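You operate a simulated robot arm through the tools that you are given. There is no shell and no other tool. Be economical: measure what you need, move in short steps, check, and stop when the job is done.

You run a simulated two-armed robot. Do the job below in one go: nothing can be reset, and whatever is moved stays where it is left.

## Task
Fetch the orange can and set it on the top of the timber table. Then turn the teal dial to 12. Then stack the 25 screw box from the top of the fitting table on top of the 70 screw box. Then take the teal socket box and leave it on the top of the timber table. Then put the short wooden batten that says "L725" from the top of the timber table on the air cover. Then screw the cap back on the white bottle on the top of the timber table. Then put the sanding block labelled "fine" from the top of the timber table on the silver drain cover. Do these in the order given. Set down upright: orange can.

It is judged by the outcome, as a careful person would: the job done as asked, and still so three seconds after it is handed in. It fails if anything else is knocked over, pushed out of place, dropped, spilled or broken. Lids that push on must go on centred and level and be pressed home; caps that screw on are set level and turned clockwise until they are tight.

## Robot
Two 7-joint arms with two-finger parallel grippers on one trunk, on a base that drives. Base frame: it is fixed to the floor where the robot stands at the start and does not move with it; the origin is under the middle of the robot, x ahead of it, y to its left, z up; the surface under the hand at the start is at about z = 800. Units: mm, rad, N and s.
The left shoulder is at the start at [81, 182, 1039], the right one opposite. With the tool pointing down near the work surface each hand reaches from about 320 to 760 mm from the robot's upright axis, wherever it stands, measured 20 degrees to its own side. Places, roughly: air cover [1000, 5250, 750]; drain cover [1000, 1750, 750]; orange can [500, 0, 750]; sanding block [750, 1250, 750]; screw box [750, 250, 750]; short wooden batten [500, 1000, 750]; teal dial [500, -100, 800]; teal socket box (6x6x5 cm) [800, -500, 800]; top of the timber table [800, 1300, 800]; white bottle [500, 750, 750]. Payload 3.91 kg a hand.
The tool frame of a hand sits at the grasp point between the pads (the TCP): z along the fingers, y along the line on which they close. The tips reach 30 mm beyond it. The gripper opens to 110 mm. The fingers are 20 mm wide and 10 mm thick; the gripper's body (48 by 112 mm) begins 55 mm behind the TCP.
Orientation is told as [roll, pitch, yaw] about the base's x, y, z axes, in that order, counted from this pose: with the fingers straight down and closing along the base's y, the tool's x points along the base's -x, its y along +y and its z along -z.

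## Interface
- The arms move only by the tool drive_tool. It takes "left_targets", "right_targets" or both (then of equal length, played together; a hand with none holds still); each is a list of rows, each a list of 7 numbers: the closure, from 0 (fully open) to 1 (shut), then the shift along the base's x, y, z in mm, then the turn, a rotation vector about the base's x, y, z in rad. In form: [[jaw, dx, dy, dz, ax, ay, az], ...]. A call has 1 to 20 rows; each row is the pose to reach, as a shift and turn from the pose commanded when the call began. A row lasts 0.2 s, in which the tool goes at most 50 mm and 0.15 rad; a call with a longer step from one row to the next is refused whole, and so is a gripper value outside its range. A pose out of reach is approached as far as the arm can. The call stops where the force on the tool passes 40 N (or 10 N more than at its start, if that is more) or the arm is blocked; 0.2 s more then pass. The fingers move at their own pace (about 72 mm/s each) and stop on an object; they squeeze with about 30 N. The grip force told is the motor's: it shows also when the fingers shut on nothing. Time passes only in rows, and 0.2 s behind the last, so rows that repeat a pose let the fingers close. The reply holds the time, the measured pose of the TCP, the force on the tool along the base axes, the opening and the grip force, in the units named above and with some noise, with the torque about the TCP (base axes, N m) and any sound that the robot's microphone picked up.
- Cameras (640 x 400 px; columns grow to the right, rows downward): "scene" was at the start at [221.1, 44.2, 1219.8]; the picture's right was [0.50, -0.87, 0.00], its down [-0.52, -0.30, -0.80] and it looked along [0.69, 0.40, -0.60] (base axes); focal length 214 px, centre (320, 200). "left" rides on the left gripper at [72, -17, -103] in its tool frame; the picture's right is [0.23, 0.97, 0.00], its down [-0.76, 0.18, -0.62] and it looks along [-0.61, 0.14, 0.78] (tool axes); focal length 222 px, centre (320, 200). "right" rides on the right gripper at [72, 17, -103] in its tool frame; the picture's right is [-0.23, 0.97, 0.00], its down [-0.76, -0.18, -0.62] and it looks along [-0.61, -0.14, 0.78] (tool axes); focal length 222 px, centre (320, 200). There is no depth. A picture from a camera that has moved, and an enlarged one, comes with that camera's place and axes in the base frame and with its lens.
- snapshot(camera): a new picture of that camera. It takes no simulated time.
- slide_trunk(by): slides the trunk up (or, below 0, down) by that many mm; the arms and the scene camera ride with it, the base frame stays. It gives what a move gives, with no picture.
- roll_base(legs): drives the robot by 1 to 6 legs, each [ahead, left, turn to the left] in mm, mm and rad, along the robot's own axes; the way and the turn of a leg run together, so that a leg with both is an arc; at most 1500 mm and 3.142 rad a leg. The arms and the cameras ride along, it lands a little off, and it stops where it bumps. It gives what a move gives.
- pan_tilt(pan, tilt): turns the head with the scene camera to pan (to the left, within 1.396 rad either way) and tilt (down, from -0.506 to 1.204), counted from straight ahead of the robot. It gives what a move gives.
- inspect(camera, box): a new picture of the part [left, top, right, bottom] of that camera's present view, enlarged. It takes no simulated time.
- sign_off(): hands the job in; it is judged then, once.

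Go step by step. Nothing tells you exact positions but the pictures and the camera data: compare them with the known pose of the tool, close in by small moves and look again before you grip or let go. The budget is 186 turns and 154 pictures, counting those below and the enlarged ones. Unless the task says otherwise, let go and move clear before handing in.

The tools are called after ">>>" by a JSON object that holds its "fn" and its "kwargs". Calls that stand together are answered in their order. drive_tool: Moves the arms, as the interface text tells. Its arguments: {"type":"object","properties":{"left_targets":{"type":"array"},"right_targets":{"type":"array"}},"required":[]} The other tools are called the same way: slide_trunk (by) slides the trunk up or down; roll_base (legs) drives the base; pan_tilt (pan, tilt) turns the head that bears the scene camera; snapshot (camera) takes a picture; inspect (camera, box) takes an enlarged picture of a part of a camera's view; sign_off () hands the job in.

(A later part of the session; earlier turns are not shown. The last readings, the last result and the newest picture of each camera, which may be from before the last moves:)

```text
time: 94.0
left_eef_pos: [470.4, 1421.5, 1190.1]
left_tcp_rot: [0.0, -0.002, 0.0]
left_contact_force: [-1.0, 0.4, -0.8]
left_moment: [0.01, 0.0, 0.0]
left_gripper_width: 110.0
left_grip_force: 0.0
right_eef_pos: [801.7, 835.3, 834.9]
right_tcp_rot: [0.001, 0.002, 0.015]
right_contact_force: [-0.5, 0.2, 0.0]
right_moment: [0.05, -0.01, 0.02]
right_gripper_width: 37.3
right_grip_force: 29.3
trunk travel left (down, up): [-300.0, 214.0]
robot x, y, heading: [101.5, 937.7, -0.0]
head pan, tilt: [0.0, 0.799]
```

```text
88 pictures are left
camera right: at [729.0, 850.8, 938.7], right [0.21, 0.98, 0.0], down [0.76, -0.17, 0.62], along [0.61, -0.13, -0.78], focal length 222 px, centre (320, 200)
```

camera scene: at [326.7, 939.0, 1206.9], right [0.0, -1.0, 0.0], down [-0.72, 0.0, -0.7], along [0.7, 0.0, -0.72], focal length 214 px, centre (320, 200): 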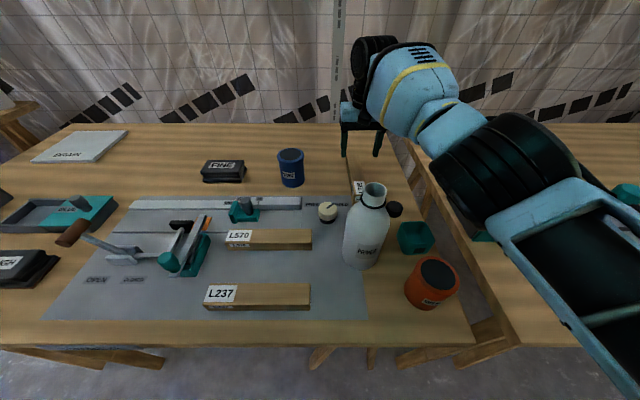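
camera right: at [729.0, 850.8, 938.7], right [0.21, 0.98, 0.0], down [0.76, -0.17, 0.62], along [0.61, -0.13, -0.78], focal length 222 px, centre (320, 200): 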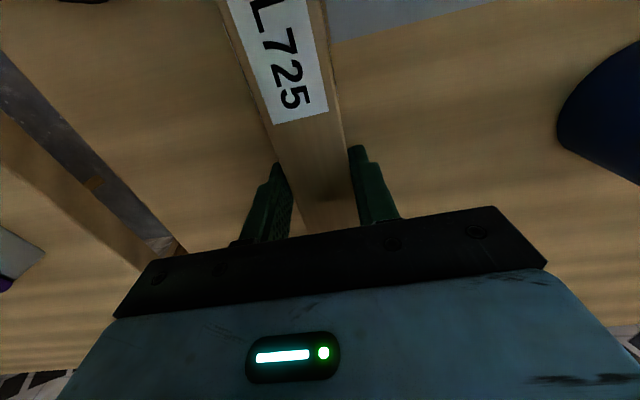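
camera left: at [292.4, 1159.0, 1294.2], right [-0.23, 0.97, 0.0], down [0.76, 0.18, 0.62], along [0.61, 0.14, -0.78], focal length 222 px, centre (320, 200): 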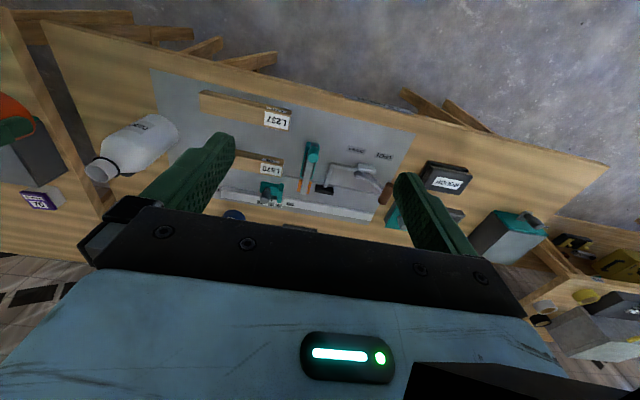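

Gripped (37 mm). Lift with slight retraction (bottle stays in front of it), and raise the trunk.

>>> {"fn": "drive_tool", "kwargs": {"right_targets": [[1, 0, 0, 20, 0, 0, 0], [1, 0, 0, 50, 0, 0, 0], [1, -8, 0, 90, 0, 0, 0], [1, -18, 0, 130, 0, 0, 0], [1, -28, 0, 170, 0, 0, 0], [1, -40, 0, 200, 0, 0, 0], [1, -40, 0, 200, 0, 0, 0]]}}

>>> {"fn": "slide_trunk", "kwargs": {"by": 100}}

>>> {"fn": "pan_tilt", "kwargs": {"pan": 1.3, "tilt": 0.3}}

>>> {"fn": "snapshot", "kwargs": {"camera": "scene"}}

>>> {"fn": "snapshot", "kwargs": {"camera": "right"}}

```text
time: 95.6
left_eef_pos: [472.2, 1422.5, 1189.6]
left_tcp_rot: [0.001, 0.0, -0.001]
left_contact_force: [0.0, 0.0, -0.3]
left_moment: [0.0, 0.01, -0.04]
left_gripper_width: 110.0
left_grip_force: 0.1
right_eef_pos: [761.7, 834.6, 1034.5]
right_tcp_rot: [-0.001, -0.001, 0.015]
right_contact_force: [-0.1, 0.6, -0.6]
right_moment: [0.02, 0.0, -0.02]
right_gripper_width: 37.2
right_grip_force: 29.7
trunk travel left (down, up): [-300.0, 214.0]
robot x, y, heading: [102.1, 938.6, -0.003]
head pan, tilt: [0.0, 0.799]
```

```text
time: 97.0
left_eef_pos: [471.7, 1422.4, 1290.1]
left_tcp_rot: [0.0, 0.0, -0.001]
left_contact_force: [-0.3, -0.6, 0.2]
left_moment: [0.03, 0.0, 0.01]
left_gripper_width: 110.1
left_grip_force: 0.0
right_eef_pos: [761.1, 835.8, 1134.0]
right_tcp_rot: [0.001, 0.002, 0.015]
right_contact_force: [-0.8, 0.1, -2.0]
right_moment: [0.0, 0.03, 0.02]
right_gripper_width: 37.3
right_grip_force: 30.3
trunk travel left (down, up): [-400.0, 114.0]
robot x, y, heading: [101.8, 938.8, 0.001]
head pan, tilt: [0.0, 0.799]
```

```text
time: 98.4
left_eef_pos: [471.2, 1422.4, 1289.3]
left_tcp_rot: [0.0, 0.0, 0.001]
left_contact_force: [0.1, 0.2, 0.2]
left_moment: [-0.06, 0.0, 0.03]
left_gripper_width: 110.2
left_grip_force: 0.1
right_eef_pos: [761.0, 834.5, 1135.9]
right_tcp_rot: [-0.002, -0.003, 0.014]
right_contact_force: [0.0, -0.5, -0.9]
right_moment: [0.0, -0.03, 0.03]
right_gripper_width: 37.4
right_grip_force: 29.9
trunk travel left (down, up): [-400.0, 114.0]
robot x, y, heading: [100.7, 936.4, 0.001]
head pan, tilt: [1.3, 0.3]
```

```text
87 pictures are left
camera scene: at [240.3, 1029.5, 1355.9], right [0.96, -0.27, 0.0], down [-0.08, -0.29, -0.96], along [0.26, 0.92, -0.3], focal length 214 px, centre (320, 200)
```

scene: 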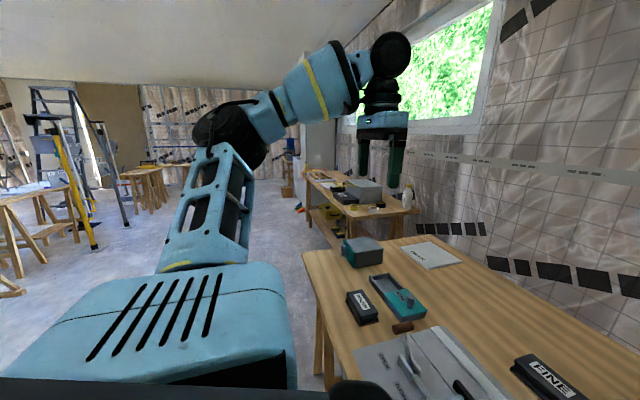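

```text
86 pictures are left
camera right: at [687.9, 851.0, 1238.8], right [0.21, 0.98, 0.0], down [0.76, -0.17, 0.62], along [0.61, -0.13, -0.78], focal length 222 px, centre (320, 200)
```

right: 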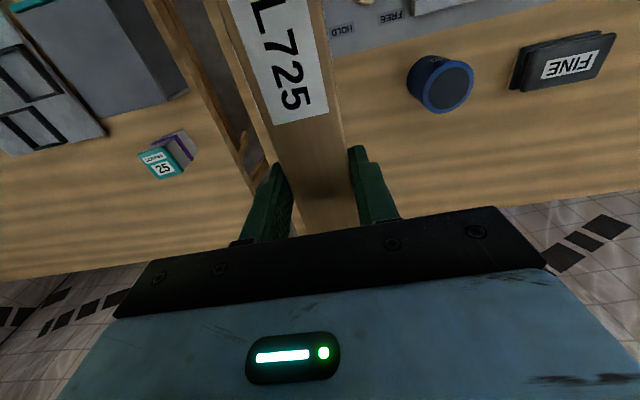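

The room to the left has more tables; the air cover is around y 5250. I back off and drive left in stages, looking ahead.

>>> {"fn": "roll_base", "kwargs": {"legs": [[-150, 0, 0], [0, 1500, 0]]}}

>>> {"fn": "pan_tilt", "kwargs": {"pan": 1.0, "tilt": 0.3}}

>>> {"fn": "snapshot", "kwargs": {"camera": "scene"}}

```text
time: 112.7
left_eef_pos: [323.3, 2914.1, 1290.3]
left_tcp_rot: [-0.001, 0.001, -0.005]
left_contact_force: [-0.2, 0.6, -0.9]
left_moment: [-0.05, 0.03, 0.01]
left_gripper_width: 110.1
left_grip_force: 0.0
right_eef_pos: [611.3, 2327.1, 1135.5]
right_tcp_rot: [-0.001, -0.001, 0.012]
right_contact_force: [0.4, 0.3, -0.8]
right_moment: [0.0, 0.02, 0.0]
right_gripper_width: 37.2
right_grip_force: 29.2
trunk travel left (down, up): [-400.0, 114.0]
robot x, y, heading: [-49.1, 2433.6, 0.003]
head pan, tilt: [1.3, 0.3]
```

```text
time: 113.5
left_eef_pos: [323.0, 2914.5, 1289.9]
left_tcp_rot: [0.0, -0.003, -0.004]
left_contact_force: [0.0, 0.3, 0.1]
left_moment: [0.0, -0.01, -0.02]
left_gripper_width: 110.1
left_grip_force: 0.1
right_eef_pos: [612.0, 2326.9, 1135.3]
right_tcp_rot: [-0.003, -0.002, 0.012]
right_contact_force: [-0.4, 0.7, -0.6]
right_moment: [0.0, 0.05, -0.01]
right_gripper_width: 37.1
right_grip_force: 29.8
trunk travel left (down, up): [-400.0, 114.0]
robot x, y, heading: [-45.9, 2430.5, -0.004]
head pan, tilt: [1.0, 0.3]
```

```text
85 pictures are left
camera scene: at [117.7, 2511.1, 1355.9], right [0.84, -0.54, 0.0], down [-0.16, -0.25, -0.96], along [0.52, 0.8, -0.3], focal length 214 px, centre (320, 200)
```

scene: 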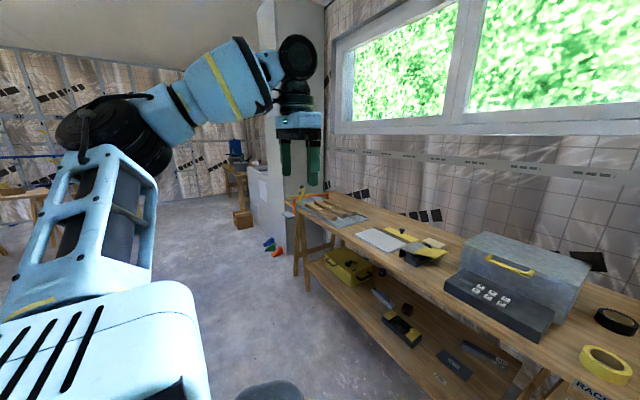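

Path clear; the next work place is beyond the pillar. Another 1500 left.

>>> {"fn": "roll_base", "kwargs": {"legs": [[0, 1500, 0]]}}

>>> {"fn": "snapshot", "kwargs": {"camera": "scene"}}

>>> {"fn": "pan_tilt", "kwargs": {"pan": 0.5, "tilt": 0.3}}

>>> {"fn": "snapshot", "kwargs": {"camera": "scene"}}

```text
time: 126.8
left_eef_pos: [335.2, 4422.4, 1288.6]
left_tcp_rot: [0.0, 0.0, -0.009]
left_contact_force: [-0.1, 0.6, 0.1]
left_moment: [0.01, 0.03, 0.01]
left_gripper_width: 110.0
left_grip_force: 0.1
right_eef_pos: [619.5, 3834.6, 1134.9]
right_tcp_rot: [-0.002, -0.002, 0.005]
right_contact_force: [-0.3, -0.4, -0.7]
right_moment: [0.0, 0.05, 0.0]
right_gripper_width: 37.2
right_grip_force: 30.2
trunk travel left (down, up): [-400.0, 114.0]
robot x, y, heading: [-37.7, 3941.5, -0.009]
head pan, tilt: [1.0, 0.3]
```

```text
84 pictures are left
camera scene: at [126.9, 4020.6, 1355.9], right [0.84, -0.55, 0.0], down [-0.16, -0.25, -0.96], along [0.52, 0.8, -0.3], focal length 214 px, centre (320, 200)
```

scene: 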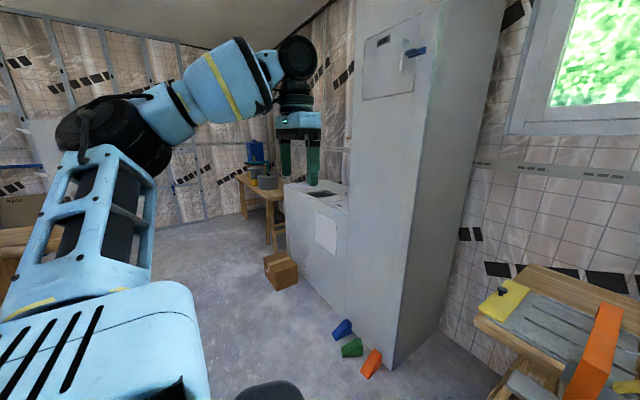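

```text
time: 127.8
left_eef_pos: [334.1, 4422.6, 1290.2]
left_tcp_rot: [0.001, -0.001, -0.009]
left_contact_force: [0.1, -0.4, 0.0]
left_moment: [0.02, -0.01, -0.01]
left_gripper_width: 109.9
left_grip_force: 0.1
right_eef_pos: [619.6, 3834.1, 1135.2]
right_tcp_rot: [-0.004, -0.003, 0.006]
right_contact_force: [-0.2, -0.9, -1.0]
right_moment: [0.01, 0.0, 0.02]
right_gripper_width: 37.2
right_grip_force: 30.1
trunk travel left (down, up): [-400.0, 114.0]
robot x, y, heading: [-39.4, 3945.8, -0.008]
head pan, tilt: [0.499, 0.3]
```

```text
83 pictures are left
camera scene: at [158.1, 3986.6, 1355.9], right [0.47, -0.88, 0.0], down [-0.26, -0.14, -0.96], along [0.84, 0.45, -0.3], focal length 214 px, centre (320, 200)
```

scene: 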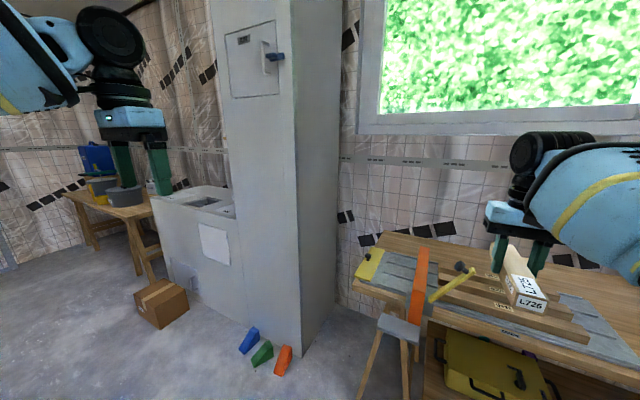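

The air cover is probably on the grey low block beyond the pillar. Driving on to y≈5250 and looking.

>>> {"fn": "roll_base", "kwargs": {"legs": [[0, 1300, 0.008]]}}

>>> {"fn": "pan_tilt", "kwargs": {"pan": 0.1, "tilt": 0.5}}

>>> {"fn": "snapshot", "kwargs": {"camera": "scene"}}

```text
time: 139.3
left_eef_pos: [343.4, 5716.0, 1288.6]
left_tcp_rot: [-0.001, 0.0, -0.008]
left_contact_force: [0.2, -0.5, 0.6]
left_moment: [0.01, 0.0, 0.02]
left_gripper_width: 109.6
left_grip_force: 0.1
right_eef_pos: [630.0, 5127.5, 1135.1]
right_tcp_rot: [-0.002, -0.002, 0.008]
right_contact_force: [-0.2, 0.5, -0.9]
right_moment: [-0.02, -0.01, -0.01]
right_gripper_width: 37.3
right_grip_force: 30.3
trunk travel left (down, up): [-400.0, 114.0]
robot x, y, heading: [-28.5, 5235.5, -0.007]
head pan, tilt: [0.499, 0.3]
```

```text
time: 140.2
left_eef_pos: [344.4, 5716.5, 1289.4]
left_tcp_rot: [0.001, -0.004, -0.006]
left_contact_force: [0.1, -0.1, 1.2]
left_moment: [0.02, -0.01, -0.03]
left_gripper_width: 109.9
left_grip_force: 0.1
right_eef_pos: [630.6, 5127.5, 1135.8]
right_tcp_rot: [-0.001, -0.001, 0.008]
right_contact_force: [0.7, 1.6, -0.6]
right_moment: [0.02, 0.01, 0.0]
right_gripper_width: 37.5
right_grip_force: 30.0
trunk travel left (down, up): [-400.0, 114.0]
robot x, y, heading: [-28.2, 5237.3, -0.006]
head pan, tilt: [0.099, 0.499]
```

```text
82 pictures are left
camera scene: at [176.3, 5243.9, 1337.5], right [0.09, -1.0, 0.0], down [-0.48, -0.04, -0.88], along [0.87, 0.08, -0.48], focal length 214 px, centre (320, 200)
```

scene: 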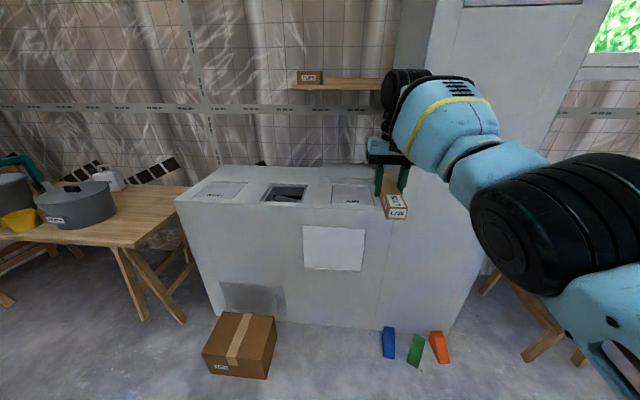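

>>> {"fn": "inspect", "kwargs": {"camera": "scene", "box": [180, 150, 400, 230]}}

```text
2.91 times, centred on (290, 190) of scene
camera zoom: at [176.3, 5243.9, 1337.5], right [0.09, -1.0, 0.0], down [-0.48, -0.04, -0.88], along [0.87, 0.08, -0.48], focal length 624 px, centre (407, 229)
```

zoom: 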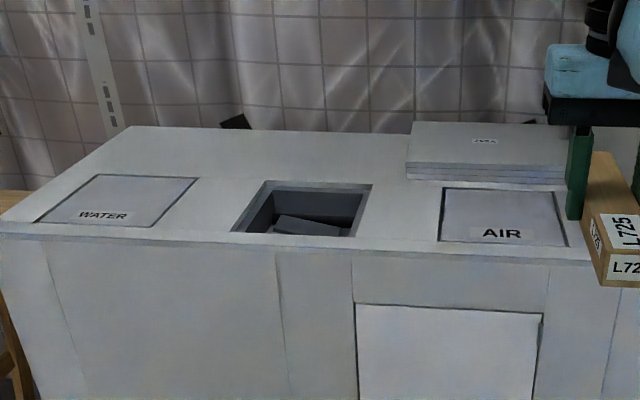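

The AIR cover is on the block top (front face x≈990, top z≈850), cover centre about (1160,5155). I drive ahead 300 and measure again.

>>> {"fn": "roll_base", "kwargs": {"legs": [[300, 0, 0.006]]}}

>>> {"fn": "snapshot", "kwargs": {"camera": "scene"}}

```text
time: 142.2
left_eef_pos: [641.9, 5716.6, 1290.7]
left_tcp_rot: [0.001, -0.003, 0.0]
left_contact_force: [0.2, 0.1, -0.6]
left_moment: [0.0, -0.01, 0.02]
left_gripper_width: 110.2
left_grip_force: 0.1
right_eef_pos: [931.6, 5129.1, 1135.2]
right_tcp_rot: [-0.003, -0.001, 0.013]
right_contact_force: [-0.7, 0.1, -0.6]
right_moment: [0.01, 0.03, 0.0]
right_gripper_width: 37.5
right_grip_force: 29.7
trunk travel left (down, up): [-400.0, 114.0]
robot x, y, heading: [269.1, 5233.2, -0.001]
head pan, tilt: [0.099, 0.499]
```

```text
80 pictures are left
camera scene: at [477.5, 5243.6, 1337.5], right [0.1, -1.0, 0.0], down [-0.48, -0.05, -0.88], along [0.87, 0.09, -0.48], focal length 214 px, centre (320, 200)
```

scene: 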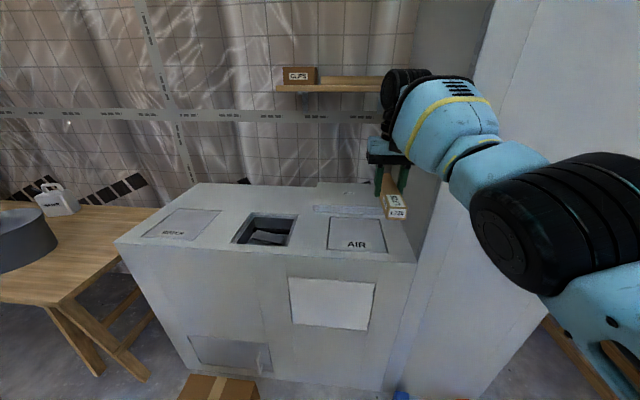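

Two views give cover centre ≈ (1110,5180), z≈862. Ahead 140 more, then bring the hand over it.

>>> {"fn": "roll_base", "kwargs": {"legs": [[140, 0, 0]]}}

>>> {"fn": "pan_tilt", "kwargs": {"pan": 0, "tilt": 0.75}}

>>> {"fn": "snapshot", "kwargs": {"camera": "scene"}}

>>> {"fn": "snapshot", "kwargs": {"camera": "right"}}

```text
time: 143.6
left_eef_pos: [781.1, 5716.6, 1290.1]
left_tcp_rot: [0.001, -0.003, 0.0]
left_contact_force: [-0.6, 0.6, -0.8]
left_moment: [0.02, 0.01, 0.02]
left_gripper_width: 109.8
left_grip_force: 0.1
right_eef_pos: [1071.1, 5129.6, 1135.4]
right_tcp_rot: [0.0, -0.001, 0.012]
right_contact_force: [0.2, 0.0, -1.1]
right_moment: [-0.01, 0.03, 0.0]
right_gripper_width: 37.4
right_grip_force: 30.2
trunk travel left (down, up): [-400.0, 114.0]
robot x, y, heading: [412.0, 5237.7, -0.002]
head pan, tilt: [0.099, 0.499]
```

```text
time: 144.3
left_eef_pos: [780.1, 5715.8, 1290.2]
left_tcp_rot: [-0.002, -0.002, -0.001]
left_contact_force: [0.1, 0.0, 0.2]
left_moment: [0.01, -0.01, -0.01]
left_gripper_width: 109.8
left_grip_force: 0.1
right_eef_pos: [1071.1, 5130.2, 1135.0]
right_tcp_rot: [-0.001, -0.001, 0.014]
right_contact_force: [-0.8, -0.9, -0.7]
right_moment: [-0.03, 0.03, -0.01]
right_gripper_width: 37.4
right_grip_force: 30.0
trunk travel left (down, up): [-400.0, 114.0]
robot x, y, heading: [412.0, 5233.3, -0.002]
head pan, tilt: [0.0, 0.75]
```

```text
79 pictures are left
camera scene: at [608.3, 5234.4, 1315.6], right [0.0, -1.0, 0.0], down [-0.68, 0.0, -0.73], along [0.73, 0.0, -0.68], focal length 214 px, centre (320, 200)
```

scene: 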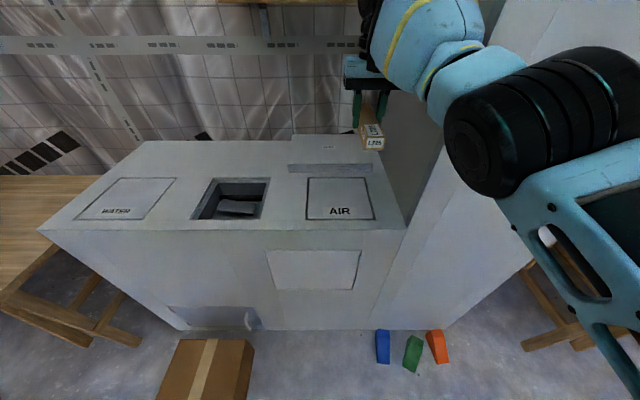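

```text
78 pictures are left
camera right: at [998.0, 5145.7, 1239.0], right [0.21, 0.98, 0.0], down [0.76, -0.17, 0.62], along [0.61, -0.13, -0.78], focal length 222 px, centre (320, 200)
```

right: 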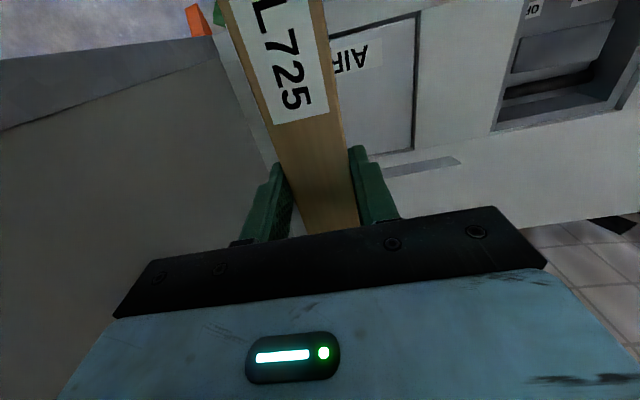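

Cover spans about x 1016–1215, y 5077–5277. I nudge ahead 25, then shift left and lower the hand toward it.

>>> {"fn": "roll_base", "kwargs": {"legs": [[25, 0, 0]]}}

>>> {"fn": "drive_tool", "kwargs": {"right_targets": [[1, 0, 24, -20, 0, 0, 0], [1, 0, 47, -45, 0, 0, 0], [1, 0, 47, -90, 0, 0, 0], [1, 4, 47, -135, 0, 0, 0], [1, 12, 47, -175, 0, 0, 0], [1, 20, 47, -205, 0, 0, 0], [1, 20, 47, -205, 0, 0, 0]]}}

>>> {"fn": "snapshot", "kwargs": {"camera": "scene"}}

>>> {"fn": "snapshot", "kwargs": {"camera": "right"}}

```text
time: 145.1
left_eef_pos: [802.9, 5716.3, 1290.4]
left_tcp_rot: [0.0, -0.002, -0.002]
left_contact_force: [0.0, 0.2, 0.3]
left_moment: [-0.01, -0.01, 0.02]
left_gripper_width: 110.0
left_grip_force: 0.0
right_eef_pos: [1095.0, 5129.5, 1136.9]
right_tcp_rot: [0.0, -0.004, 0.015]
right_contact_force: [0.8, 0.3, -0.3]
right_moment: [-0.01, -0.03, 0.0]
right_gripper_width: 37.6
right_grip_force: 29.9
trunk travel left (down, up): [-400.0, 114.0]
robot x, y, heading: [432.6, 5230.2, -0.001]
head pan, tilt: [0.0, 0.75]
```

```text
time: 146.7
left_eef_pos: [805.5, 5716.8, 1290.5]
left_tcp_rot: [-0.002, -0.003, -0.002]
left_contact_force: [-0.2, 0.1, -0.1]
left_moment: [0.01, -0.03, -0.01]
left_gripper_width: 109.8
left_grip_force: 0.0
right_eef_pos: [1111.5, 5174.4, 929.8]
right_tcp_rot: [-0.002, -0.002, 0.014]
right_contact_force: [0.9, -0.4, -1.9]
right_moment: [0.0, -0.01, -0.02]
right_gripper_width: 37.2
right_grip_force: 29.8
right hand out of reach, approached as far as the arm can: row 6, 7
trunk travel left (down, up): [-400.0, 114.0]
robot x, y, heading: [433.7, 5232.5, -0.001]
head pan, tilt: [0.0, 0.75]
```

```text
77 pictures are left
camera scene: at [633.0, 5234.3, 1315.5], right [0.0, -1.0, 0.0], down [-0.68, 0.0, -0.73], along [0.73, 0.0, -0.68], focal length 214 px, centre (320, 200)
```

scene: 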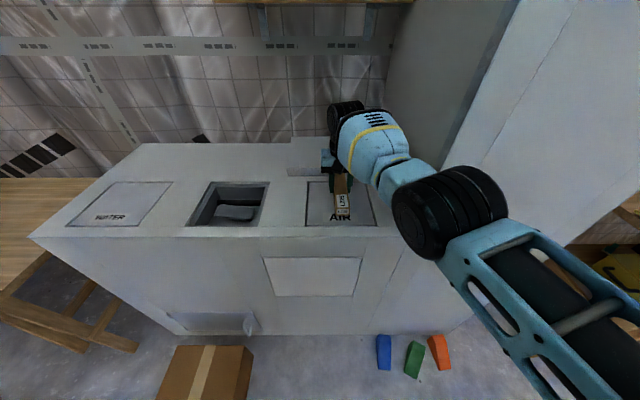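

```text
76 pictures are left
camera right: at [1039.3, 5190.5, 1033.3], right [0.21, 0.98, 0.0], down [0.76, -0.17, 0.63], along [0.61, -0.13, -0.78], focal length 222 px, centre (320, 200)
```

right: 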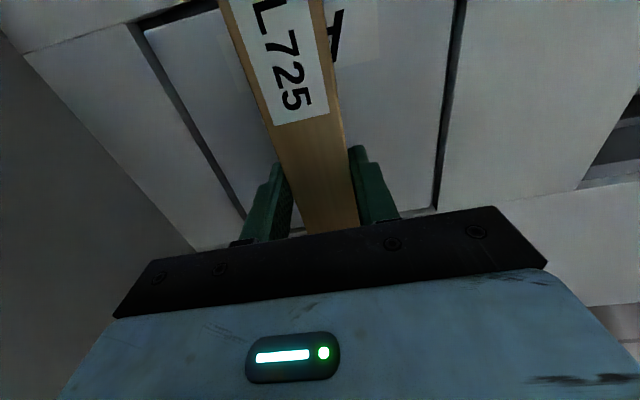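

Batten is centred over the AIR plate. Lowering gradually to contact.

>>> {"fn": "drive_tool", "kwargs": {"right_targets": [[1, 2, 0, -15, 0, 0, 0], [1, 2, 0, -25, 0, 0, 0], [1, 2, 0, -31, 0, 0, 0], [1, 2, 0, -34, 0, 0, 0], [1, 2, 0, -36, 0, 0, 0], [1, 2, 0, -36, 0, 0, 0]]}}

>>> {"fn": "inspect", "kwargs": {"camera": "scene", "box": [280, 150, 420, 240]}}

```text
time: 148.1
left_eef_pos: [804.8, 5716.9, 1291.0]
left_tcp_rot: [0.001, -0.001, -0.004]
left_contact_force: [0.4, 0.2, 0.0]
left_moment: [-0.01, 0.02, 0.01]
left_gripper_width: 109.9
left_grip_force: 0.1
right_eef_pos: [1108.5, 5172.1, 894.5]
right_tcp_rot: [-0.003, -0.001, 0.015]
right_contact_force: [-0.7, 0.6, -1.3]
right_moment: [0.0, 0.02, -0.02]
right_gripper_width: 37.3
right_grip_force: 29.9
right hand out of reach, approached as far as the arm can: row 1, 2, 3, 4, 5, 6
trunk travel left (down, up): [-400.0, 114.0]
robot x, y, heading: [433.3, 5234.9, -0.002]
head pan, tilt: [0.0, 0.75]
```

```text
4.44 times, centred on (350, 195) of scene
camera zoom: at [633.0, 5234.4, 1315.5], right [0.0, -1.0, 0.0], down [-0.68, 0.0, -0.73], along [0.73, 0.0, -0.68], focal length 953 px, centre (187, 222)
```

zoom: 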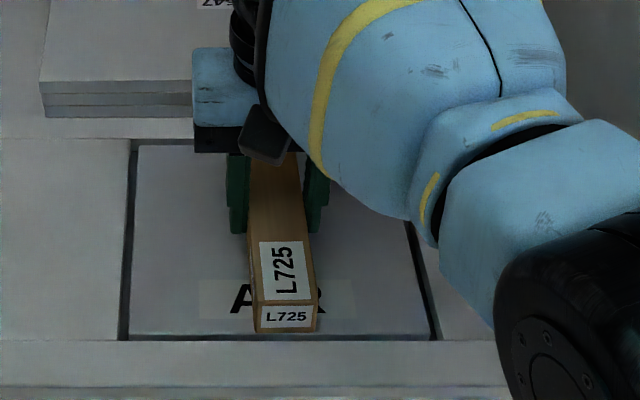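

The arm is at its limit, so I raise 15 mm, nudge the base ahead 20, and lower by trunk.

>>> {"fn": "slide_trunk", "kwargs": {"by": 15}}

>>> {"fn": "roll_base", "kwargs": {"legs": [[20, 0, 0]]}}

>>> {"fn": "slide_trunk", "kwargs": {"by": -15}}

>>> {"fn": "inspect", "kwargs": {"camera": "scene", "box": [280, 150, 420, 240]}}

```text
time: 148.8
left_eef_pos: [805.7, 5717.3, 1303.8]
left_tcp_rot: [-0.001, -0.003, -0.002]
left_contact_force: [0.6, 0.7, 0.4]
left_moment: [-0.03, 0.02, 0.01]
left_gripper_width: 110.1
left_grip_force: 0.0
right_eef_pos: [1110.0, 5173.0, 918.1]
right_tcp_rot: [0.0, -0.016, 0.014]
right_contact_force: [0.4, 0.7, -0.9]
right_moment: [-0.01, 0.0, 0.01]
right_gripper_width: 37.1
right_grip_force: 29.7
trunk travel left (down, up): [-415.0, 99.0]
robot x, y, heading: [435.6, 5235.4, -0.002]
head pan, tilt: [0.0, 0.75]
```

```text
time: 149.6
left_eef_pos: [822.6, 5715.9, 1305.2]
left_tcp_rot: [0.0, -0.003, -0.003]
left_contact_force: [0.1, 0.6, -0.2]
left_moment: [-0.01, -0.01, 0.01]
left_gripper_width: 110.2
left_grip_force: 0.0
right_eef_pos: [1128.8, 5173.4, 920.3]
right_tcp_rot: [-0.003, -0.017, 0.014]
right_contact_force: [0.0, 0.1, -1.0]
right_moment: [0.0, 0.0, 0.02]
right_gripper_width: 37.4
right_grip_force: 29.9
trunk travel left (down, up): [-415.0, 99.0]
robot x, y, heading: [451.9, 5231.3, -0.004]
head pan, tilt: [0.0, 0.75]
```

```text
time: 150.2
left_eef_pos: [824.4, 5717.4, 1290.0]
left_tcp_rot: [0.0, -0.003, -0.001]
left_contact_force: [0.4, 0.6, 0.0]
left_moment: [-0.06, -0.05, -0.01]
left_gripper_width: 110.0
left_grip_force: 0.1
right_eef_pos: [1129.8, 5173.2, 904.7]
right_tcp_rot: [-0.003, -0.018, 0.015]
right_contact_force: [0.1, 0.2, -2.1]
right_moment: [0.0, 0.0, -0.02]
right_gripper_width: 37.1
right_grip_force: 30.0
trunk travel left (down, up): [-400.0, 114.0]
robot x, y, heading: [455.0, 5232.0, -0.005]
head pan, tilt: [0.0, 0.75]
```

```text
4.44 times, centred on (350, 195) of scene
camera zoom: at [652.4, 5234.3, 1315.5], right [0.0, -1.0, 0.0], down [-0.68, 0.0, -0.73], along [0.73, 0.0, -0.68], focal length 953 px, centre (187, 222)
```

zoom: 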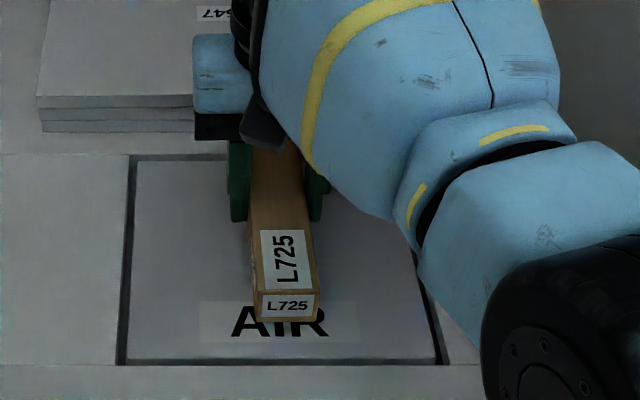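

>>> {"fn": "drive_tool", "kwargs": {"right_targets": [[1, -10, 0, 10, 0, 0, 0], [1, -18, 0, 8, 0, 0, 0], [1, -18, 0, 4, 0, 0, 0], [1, -18, 0, 0, 0, 0, 0], [1, -18, 0, 0, 0, 0, 0]]}}

```text
time: 151.4
left_eef_pos: [823.7, 5716.9, 1290.4]
left_tcp_rot: [0.001, -0.004, -0.002]
left_contact_force: [-0.7, 0.3, 0.2]
left_moment: [-0.01, 0.04, -0.03]
left_gripper_width: 110.1
left_grip_force: 0.1
right_eef_pos: [1111.3, 5174.0, 904.3]
right_tcp_rot: [-0.001, -0.016, 0.013]
right_contact_force: [0.5, 0.4, -1.1]
right_moment: [-0.02, 0.0, -0.03]
right_gripper_width: 37.4
right_grip_force: 30.1
trunk travel left (down, up): [-400.0, 114.0]
robot x, y, heading: [455.9, 5236.1, 0.002]
head pan, tilt: [0.0, 0.75]
```

>>> {"fn": "drive_tool", "kwargs": {"right_targets": [[1, 4, 1, 0, 0, 0.016, 0], [1, 4, 1, -6, 0, 0.016, 0], [1, 4, 1, -9, 0, 0.016, 0], [1, 4, 1, -11, 0, 0.016, 0], [1, 4, 1, -12, 0, 0.016, 0], [1, 4, 1, -13, 0, 0.016, 0], [1, 4, 1, -13, 0, 0.016, 0]]}}

>>> {"fn": "inspect", "kwargs": {"camera": "scene", "box": [280, 150, 420, 240]}}

```text
time: 153.0
left_eef_pos: [823.3, 5716.8, 1291.0]
left_tcp_rot: [0.001, -0.002, -0.003]
left_contact_force: [-0.1, 0.1, -0.1]
left_moment: [0.0, 0.01, -0.03]
left_gripper_width: 110.2
left_grip_force: 0.0
right_eef_pos: [1114.8, 5172.9, 894.0]
right_tcp_rot: [-0.003, -0.005, 0.014]
right_contact_force: [-0.7, -1.9, 16.7]
right_moment: [0.04, 0.65, -0.05]
right_gripper_width: 37.3
right_grip_force: 30.3
trunk travel left (down, up): [-400.0, 114.0]
robot x, y, heading: [457.2, 5234.7, -0.002]
head pan, tilt: [0.0, 0.75]
```

```text
4.44 times, centred on (350, 195) of scene
camera zoom: at [650.7, 5234.4, 1315.9], right [0.0, -1.0, 0.0], down [-0.68, 0.0, -0.73], along [0.73, 0.0, -0.68], focal length 953 px, centre (187, 222)
```

zoom: 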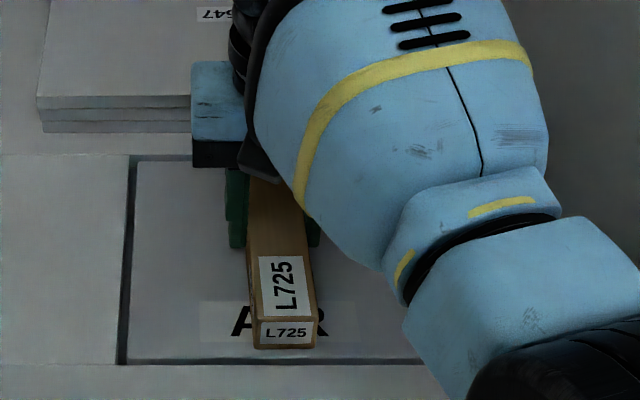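

Contact with the plate, batten wholly on it. Release and rise.

>>> {"fn": "drive_tool", "kwargs": {"right_targets": [[1, 0, 0, 0.5, 0, 0.003, 0], [0.8, 0, 0, 0.5, 0, 0.003, 0], [0.5, 0, 0, 0.5, 0, 0.003, 0], [0.4, 0, 0, 0.5, 0, 0.003, 0], [0.4, 0, 0, 20, 0, 0, 0], [0.4, -10, 0, 60, 0, 0, 0], [0.4, -40, 0, 100, 0, 0, 0], [0.4, -80, 0, 130, 0, 0, 0], [0.4, -120, 0, 150, 0, 0, 0], [0.4, -120, 0, 150, 0, 0, 0]]}}

>>> {"fn": "snapshot", "kwargs": {"camera": "scene"}}

>>> {"fn": "snapshot", "kwargs": {"camera": "right"}}

```text
time: 155.4
left_eef_pos: [824.9, 5716.0, 1290.6]
left_tcp_rot: [0.0, -0.001, -0.002]
left_contact_force: [0.3, -0.1, -0.4]
left_moment: [-0.03, 0.04, 0.01]
left_gripper_width: 110.3
left_grip_force: 0.1
right_eef_pos: [1109.3, 5175.3, 1014.9]
right_tcp_rot: [-0.016, 0.019, -0.033]
right_contact_force: [-0.1, -0.4, 0.4]
right_moment: [-0.01, 0.01, -0.01]
right_gripper_width: 66.1
right_grip_force: 0.1
right hand out of reach, approached as far as the arm can: row 7, 8, 9, 10
trunk travel left (down, up): [-400.0, 114.0]
robot x, y, heading: [454.5, 5232.9, -0.0]
head pan, tilt: [0.0, 0.75]
stopped in row 10 (right hand): the arm was blocked; the commanded pose is now the measured one
```

```text
72 pictures are left
camera scene: at [652.2, 5234.2, 1315.5], right [0.0, -1.0, 0.0], down [-0.68, 0.0, -0.73], along [0.73, 0.0, -0.68], focal length 214 px, centre (320, 200)
```

scene: 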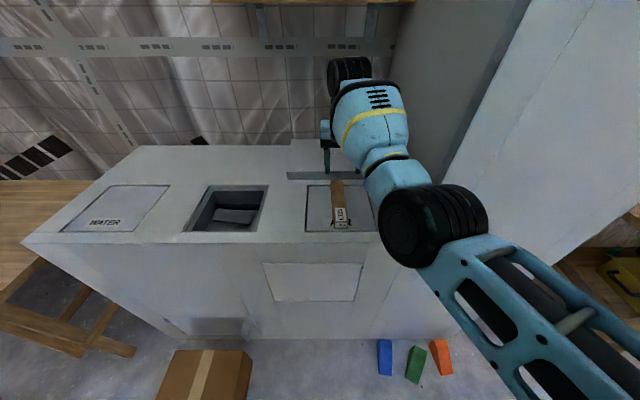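

```text
71 pictures are left
camera right: at [1038.5, 5195.7, 1119.7], right [0.26, 0.97, -0.02], down [0.77, -0.19, 0.61], along [0.59, -0.17, -0.79], focal length 222 px, centre (320, 200)
```

right: 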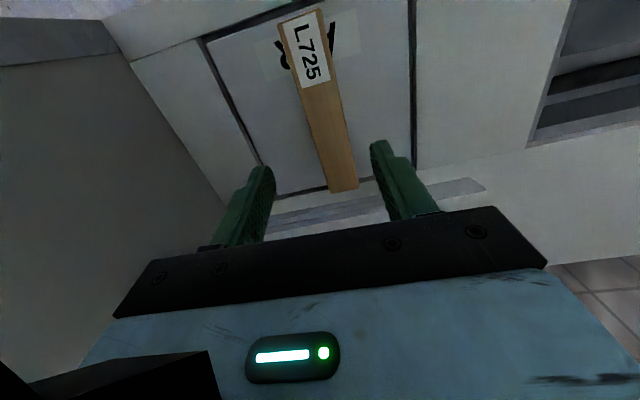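

L725 lies on the AIR cover. I back away, tidy the right arm, raise the trunk, and then return to the timber table.

>>> {"fn": "roll_base", "kwargs": {"legs": [[-480, 0, 0]]}}

>>> {"fn": "drive_tool", "kwargs": {"right_targets": [[0.4, -10, 0, 10, 0, 0, 0], [0.4, -40, 0, 30, 0, 0, 0], [0.4, -80, 0, 50, 0, 0, 0.02], [0.4, -120, 0, 80, 0, 0, 0.033], [0.4, -150, 0, 100, 0.008, -0.01, 0.033], [0.4, -170, 0, 120, 0.016, -0.019, 0.033], [0.4, -170, 0, 120, 0.016, -0.019, 0.033]]}}

>>> {"fn": "snapshot", "kwargs": {"camera": "scene"}}

```text
time: 158.2
left_eef_pos: [343.1, 5718.4, 1289.6]
left_tcp_rot: [0.001, -0.001, 0.003]
left_contact_force: [0.2, -0.3, 0.3]
left_moment: [0.02, -0.03, 0.01]
left_gripper_width: 110.0
left_grip_force: 0.1
right_eef_pos: [629.9, 5177.3, 1014.7]
right_tcp_rot: [-0.016, 0.015, -0.029]
right_contact_force: [-0.4, 0.5, 0.2]
right_moment: [-0.01, 0.01, 0.01]
right_gripper_width: 65.9
right_grip_force: 0.0
trunk travel left (down, up): [-400.0, 114.0]
robot x, y, heading: [-21.7, 5231.1, 0.005]
head pan, tilt: [0.0, 0.75]
```

```text
time: 159.5
left_eef_pos: [344.4, 5717.1, 1289.3]
left_tcp_rot: [0.002, -0.001, 0.003]
left_contact_force: [0.6, 0.3, 0.1]
left_moment: [0.0, 0.03, -0.04]
left_gripper_width: 110.2
left_grip_force: 0.1
right_eef_pos: [605.9, 5183.1, 1032.5]
right_tcp_rot: [-0.007, 0.22, -0.074]
right_contact_force: [0.0, -0.6, 1.1]
right_moment: [-0.02, -0.03, -0.02]
right_gripper_width: 66.0
right_grip_force: 0.1
right hand out of reach, approached as far as the arm can: row 1, 2, 3, 4, 5, 6
trunk travel left (down, up): [-400.0, 114.0]
robot x, y, heading: [-23.5, 5227.9, 0.003]
head pan, tilt: [0.0, 0.75]
stopped in row 6 (right hand): the arm was blocked; the commanded pose is now the measured one
```

```text
70 pictures are left
camera scene: at [174.5, 5234.3, 1315.5], right [0.0, -1.0, 0.0], down [-0.68, 0.0, -0.73], along [0.73, 0.0, -0.68], focal length 214 px, centre (320, 200)
```

scene: 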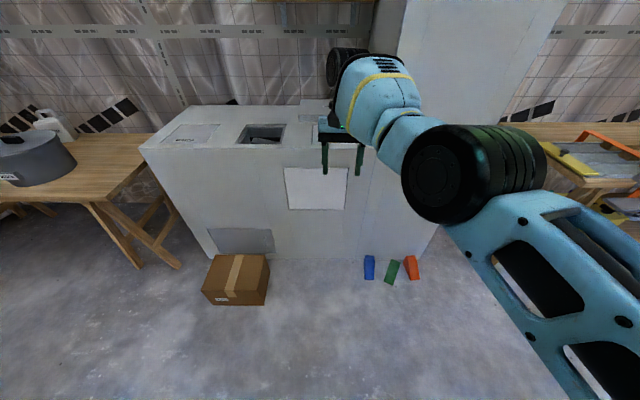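

The right arm sits at a joint limit; I'll ease it down, right and back with pitch restored.

>>> {"fn": "drive_tool", "kwargs": {"right_targets": [[0.4, 0, -15, -25, 0, -0.05, 0.02], [0.4, 0, -30, -50, 0, -0.12, 0.04], [0.4, -10, -60, -70, 0, -0.2, 0.06], [0.4, -30, -90, -80, 0, -0.22, 0.07], [0.4, -60, -120, -80, 0, -0.22, 0.074], [0.4, -90, -140, -80, 0, -0.22, 0.074], [0.4, -90, -140, -80, 0, -0.22, 0.074]]}}

>>> {"fn": "snapshot", "kwargs": {"camera": "scene"}}

```text
time: 161.1
left_eef_pos: [342.2, 5718.0, 1290.2]
left_tcp_rot: [0.001, 0.0, 0.003]
left_contact_force: [0.4, -0.1, -0.9]
left_moment: [-0.03, 0.01, 0.0]
left_gripper_width: 109.6
left_grip_force: 0.1
right_eef_pos: [674.6, 5076.9, 952.8]
right_tcp_rot: [0.002, 0.002, 0.004]
right_contact_force: [-0.1, 0.2, 1.3]
right_moment: [-0.02, 0.0, -0.02]
right_gripper_width: 65.9
right_grip_force: 0.0
right hand out of reach, approached as far as the arm can: row 1, 2, 3, 4, 5, 6, 7
trunk travel left (down, up): [-400.0, 114.0]
robot x, y, heading: [-23.8, 5230.1, 0.009]
head pan, tilt: [0.0, 0.75]
```

```text
69 pictures are left
camera scene: at [173.9, 5235.0, 1315.6], right [0.0, -1.0, 0.0], down [-0.68, 0.0, -0.73], along [0.73, 0.0, -0.68], focal length 214 px, centre (320, 200)
```

scene: 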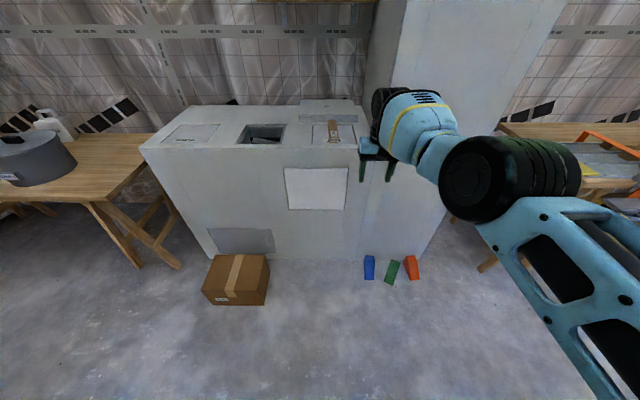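

>>> {"fn": "drive_tool", "kwargs": {"right_targets": [[0.4, -5, 0, 0, 0, 0, 0], [0.4, -15, 0, 0, 0, 0, 0], [0.4, -30, 0, 5, 0, 0, 0], [0.4, -50, 0, 10, 0, 0, 0], [0.4, -70, 0, 15, 0, 0, 0], [0.4, -70, 0, 15, 0, 0, 0]]}}

```text
time: 162.5
left_eef_pos: [344.2, 5717.9, 1289.6]
left_tcp_rot: [0.001, -0.002, 0.005]
left_contact_force: [0.5, 0.2, -0.4]
left_moment: [0.03, 0.0, 0.02]
left_gripper_width: 109.9
left_grip_force: 0.0
right_eef_pos: [672.7, 5087.3, 967.1]
right_tcp_rot: [0.0, 0.002, 0.001]
right_contact_force: [0.4, 0.1, 0.5]
right_moment: [-0.03, 0.01, -0.01]
right_gripper_width: 65.8
right_grip_force: 0.2
right hand out of reach, approached as far as the arm can: row 1, 2, 3, 4, 5, 6
trunk travel left (down, up): [-400.0, 114.0]
robot x, y, heading: [-25.7, 5233.0, 0.009]
head pan, tilt: [0.0, 0.75]
```

>>> {"fn": "drive_tool", "kwargs": {"right_targets": [[0.4, 0, -20, 20, 0, 0, 0], [0.4, 0, -50, 40, 0, 0, 0], [0.4, 0, -90, 60, 0, 0, 0], [0.4, 0, -130, 80, 0, 0, 0], [0.4, -20, -170, 90, 0, 0, 0], [0.4, -50, -200, 100, 0, 0, 0], [0.4, -80, -230, 100, 0, 0, 0], [0.4, -80, -230, 100, 0, 0, 0]]}}

>>> {"fn": "snapshot", "kwargs": {"camera": "scene"}}

```text
time: 164.3
left_eef_pos: [344.0, 5718.8, 1289.5]
left_tcp_rot: [-0.001, -0.002, 0.005]
left_contact_force: [1.1, 0.5, -0.4]
left_moment: [-0.01, 0.0, 0.01]
left_gripper_width: 109.9
left_grip_force: 0.0
right_eef_pos: [652.7, 4843.6, 1082.3]
right_tcp_rot: [0.001, 0.0, 0.003]
right_contact_force: [0.1, -0.6, -0.4]
right_moment: [-0.02, 0.0, 0.03]
right_gripper_width: 66.0
right_grip_force: 0.0
right hand out of reach, approached as far as the arm can: row 1, 2, 3, 5, 6, 7, 8
trunk travel left (down, up): [-400.0, 114.0]
robot x, y, heading: [-22.0, 5232.1, 0.008]
head pan, tilt: [0.0, 0.75]
```

```text
68 pictures are left
camera scene: at [174.2, 5235.4, 1315.5], right [0.0, -1.0, 0.0], down [-0.68, 0.0, -0.73], along [0.73, 0.0, -0.68], focal length 214 px, centre (320, 200)
```

scene: 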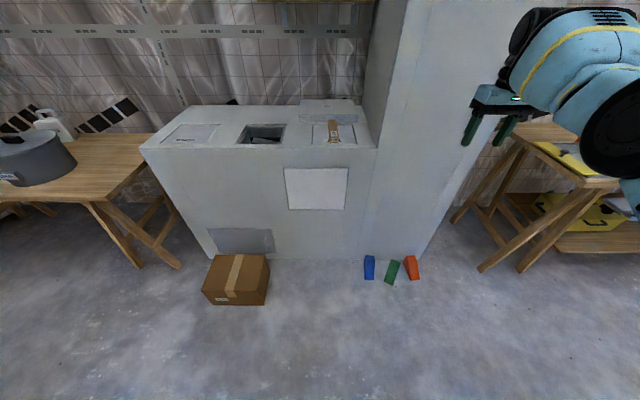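

>>> {"fn": "drive_tool", "kwargs": {"right_targets": [[0.4, -10, 20, -30, 0, 0, 0], [0.4, -30, 40, -60, 0, 0, 0.1], [0.4, -60, 60, -80, 0, 0, 0.2], [0.4, -90, 80, -100, 0, 0, 0.3], [0.4, -130, 100, -100, 0, 0, 0.4], [0.4, -170, 100, -100, 0, 0, 0.4], [0.4, -200, 100, -100, 0, 0, 0.4], [0.4, -200, 100, -100, 0, 0, 0.4]]}}

>>> {"fn": "snapshot", "kwargs": {"camera": "right"}}

```text
time: 166.1
left_eef_pos: [343.4, 5717.7, 1291.2]
left_tcp_rot: [-0.001, -0.001, 0.003]
left_contact_force: [0.5, -0.6, 0.5]
left_moment: [0.03, -0.02, -0.02]
left_gripper_width: 110.1
left_grip_force: 0.1
right_eef_pos: [677.1, 4925.5, 994.2]
right_tcp_rot: [0.003, 0.002, 0.403]
right_contact_force: [0.1, -0.1, -0.3]
right_moment: [0.04, 0.01, -0.02]
right_gripper_width: 66.0
right_grip_force: 0.1
right hand out of reach, approached as far as the arm can: row 1, 2, 3, 4, 5, 6, 7, 8
trunk travel left (down, up): [-400.0, 114.0]
robot x, y, heading: [-26.0, 5232.8, 0.005]
head pan, tilt: [0.0, 0.75]
```

```text
67 pictures are left
camera right: at [604.6, 4912.8, 1098.3], right [-0.17, 0.98, 0.0], down [0.77, 0.13, 0.62], along [0.61, 0.11, -0.78], focal length 222 px, centre (320, 200)
```

right: 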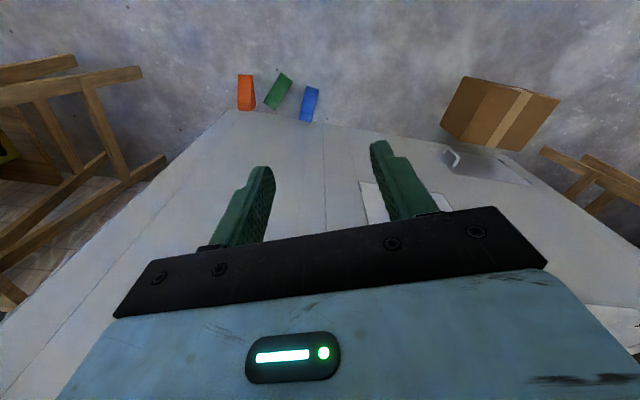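

The arm is stretched straight and slides on its reach limit; I try raising it high and to the side, then inward, to let the elbow fold.

>>> {"fn": "drive_tool", "kwargs": {"right_targets": [[0.4, -5, -20, 40, 0, 0, -0.1], [0.4, -10, -40, 80, 0, 0, -0.2], [0.4, -20, -60, 120, 0, 0, -0.3], [0.4, -40, -80, 155, 0, 0, -0.4], [0.4, -60, -100, 190, 0, 0, -0.4], [0.4, -90, -120, 220, 0, 0, -0.4], [0.4, -120, -130, 250, 0, 0, -0.4], [0.4, -150, -140, 280, 0, 0, -0.4], [0.4, -190, -140, 300, 0, 0, -0.4], [0.4, -230, -140, 300, 0, 0, -0.4], [0.4, -270, -140, 300, 0, 0, -0.4], [0.4, -270, -140, 300, 0, 0, -0.4]]}}

>>> {"fn": "snapshot", "kwargs": {"camera": "scene"}}

```text
time: 168.9
left_eef_pos: [345.3, 5717.7, 1290.0]
left_tcp_rot: [0.002, -0.003, 0.005]
left_contact_force: [0.1, -0.6, 0.1]
left_moment: [0.0, -0.01, 0.0]
left_gripper_width: 109.9
left_grip_force: 0.1
right_eef_pos: [509.7, 4846.8, 1359.1]
right_tcp_rot: [-0.329, 0.159, 0.406]
right_contact_force: [0.0, -0.8, -0.1]
right_moment: [0.01, 0.01, -0.02]
right_gripper_width: 65.9
right_grip_force: 0.0
right hand out of reach, approached as far as the arm can: row 2, 3, 6, 7, 8, 9, 10, 11
trunk travel left (down, up): [-400.0, 114.0]
robot x, y, heading: [-22.9, 5237.6, 0.009]
head pan, tilt: [0.0, 0.75]
stopped in row 12 (right hand): the arm was blocked; the commanded pose is now the measured one
```

```text
66 pictures are left
camera scene: at [175.3, 5234.9, 1315.2], right [0.01, -1.0, 0.0], down [-0.68, 0.0, -0.73], along [0.73, 0.0, -0.68], focal length 214 px, centre (320, 200)
```

scene: 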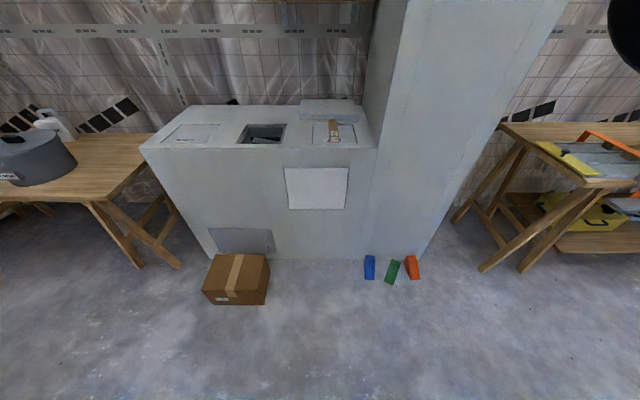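

>>> {"fn": "pan_tilt", "kwargs": {"pan": -0.9, "tilt": 0.1}}

>>> {"fn": "snapshot", "kwargs": {"camera": "scene"}}

```text
time: 170.1
left_eef_pos: [342.2, 5718.4, 1290.3]
left_tcp_rot: [0.0, 0.0, 0.006]
left_contact_force: [-0.9, -0.2, 0.4]
left_moment: [-0.01, 0.0, 0.04]
left_gripper_width: 110.1
left_grip_force: 0.0
right_eef_pos: [507.0, 4847.7, 1360.1]
right_tcp_rot: [-0.331, 0.16, 0.406]
right_contact_force: [0.0, -0.2, 1.0]
right_moment: [0.03, 0.01, 0.06]
right_gripper_width: 66.0
right_grip_force: 0.1
trunk travel left (down, up): [-400.0, 114.0]
robot x, y, heading: [-22.0, 5229.2, 0.005]
head pan, tilt: [-0.901, 0.099]
```

```text
65 pictures are left
camera scene: at [148.3, 5162.7, 1374.5], right [-0.78, -0.63, 0.0], down [-0.06, 0.08, -0.99], along [0.62, -0.78, -0.1], focal length 214 px, centre (320, 200)
```

scene: 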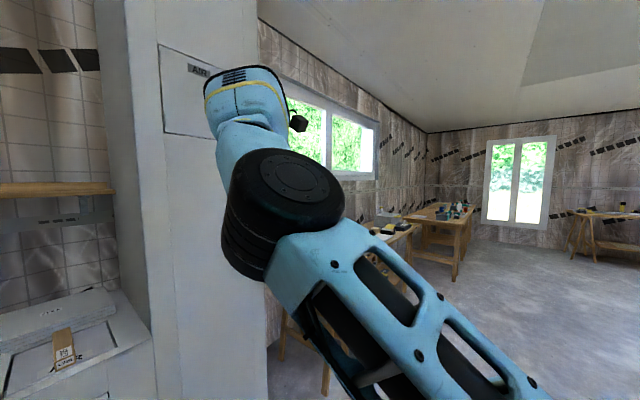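

The arm is partly bent again. I restore the tool's orientation and move toward a comfortable pose.

>>> {"fn": "drive_tool", "kwargs": {"right_targets": [[0.4, 0, 0, -10, 0.09, -0.022, -0.1], [0.4, 0, 0, -20, 0.18, -0.045, -0.2], [0.4, 0, 0, -30, 0.27, -0.067, -0.3], [0.4, -10, 0, -40, 0.36, -0.09, -0.43], [0.4, -30, 0, -50, 0.36, -0.09, -0.43], [0.4, -50, 0, -60, 0.36, -0.09, -0.43], [0.4, -70, 0, -80, 0.36, -0.09, -0.43], [0.4, -70, 0, -80, 0.36, -0.09, -0.43]]}}

>>> {"fn": "snapshot", "kwargs": {"camera": "scene"}}

```text
refused: row 4 steps farther than a row can; nothing moved
```

```text
64 pictures are left
camera scene: at [148.3, 5162.7, 1374.5], right [-0.78, -0.63, 0.0], down [-0.06, 0.08, -0.99], along [0.62, -0.78, -0.1], focal length 214 px, centre (320, 200)
```

scene: 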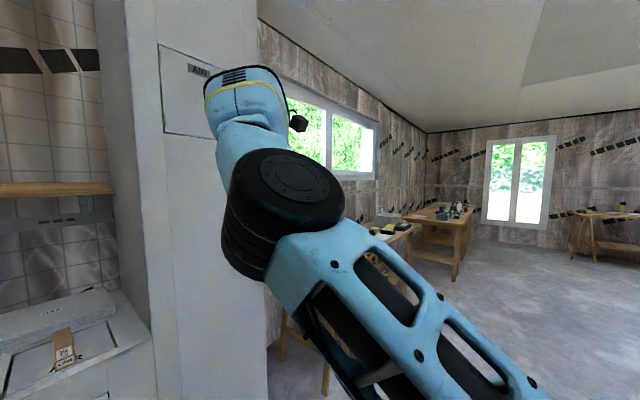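

>>> {"fn": "drive_tool", "kwargs": {"right_targets": [[0.4, 0, 0, -10, 0.08, -0.02, -0.09], [0.4, 0, 0, -20, 0.16, -0.04, -0.18], [0.4, 0, 0, -30, 0.24, -0.06, -0.28], [0.4, -10, 0, -40, 0.32, -0.08, -0.37], [0.4, -20, 0, -50, 0.36, -0.09, -0.43], [0.4, -40, 0, -60, 0.36, -0.09, -0.43], [0.4, -60, 0, -80, 0.36, -0.09, -0.43], [0.4, -60, 0, -80, 0.36, -0.09, -0.43]]}}

>>> {"fn": "snapshot", "kwargs": {"camera": "scene"}}

```text
time: 172.1
left_eef_pos: [343.3, 5719.0, 1290.2]
left_tcp_rot: [0.002, -0.001, 0.004]
left_contact_force: [-0.2, 0.2, 0.3]
left_moment: [0.0, 0.03, -0.01]
left_gripper_width: 109.7
left_grip_force: 0.0
right_eef_pos: [436.5, 4819.8, 1281.4]
right_tcp_rot: [0.047, -0.021, -0.052]
right_contact_force: [0.1, -0.2, 0.3]
right_moment: [-0.02, -0.02, -0.06]
right_gripper_width: 65.7
right_grip_force: 0.1
trunk travel left (down, up): [-400.0, 114.0]
robot x, y, heading: [-22.9, 5232.0, 0.005]
head pan, tilt: [-0.901, 0.099]
stopped in row 8 (right hand): the arm was blocked; the commanded pose is now the measured one
```

```text
63 pictures are left
camera scene: at [148.1, 5162.5, 1374.6], right [-0.78, -0.62, 0.0], down [-0.06, 0.08, -1.0], along [0.62, -0.78, -0.1], focal length 214 px, centre (320, 200)
```

scene: 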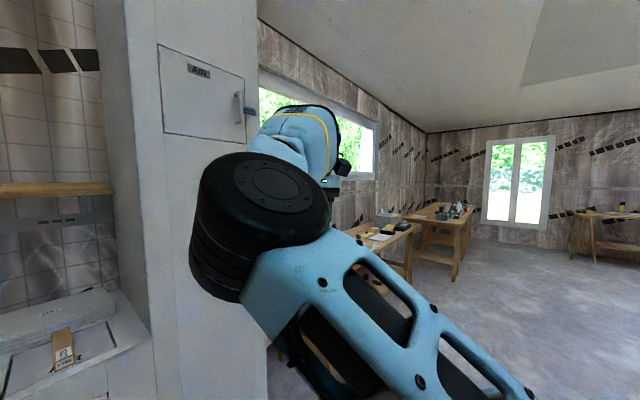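

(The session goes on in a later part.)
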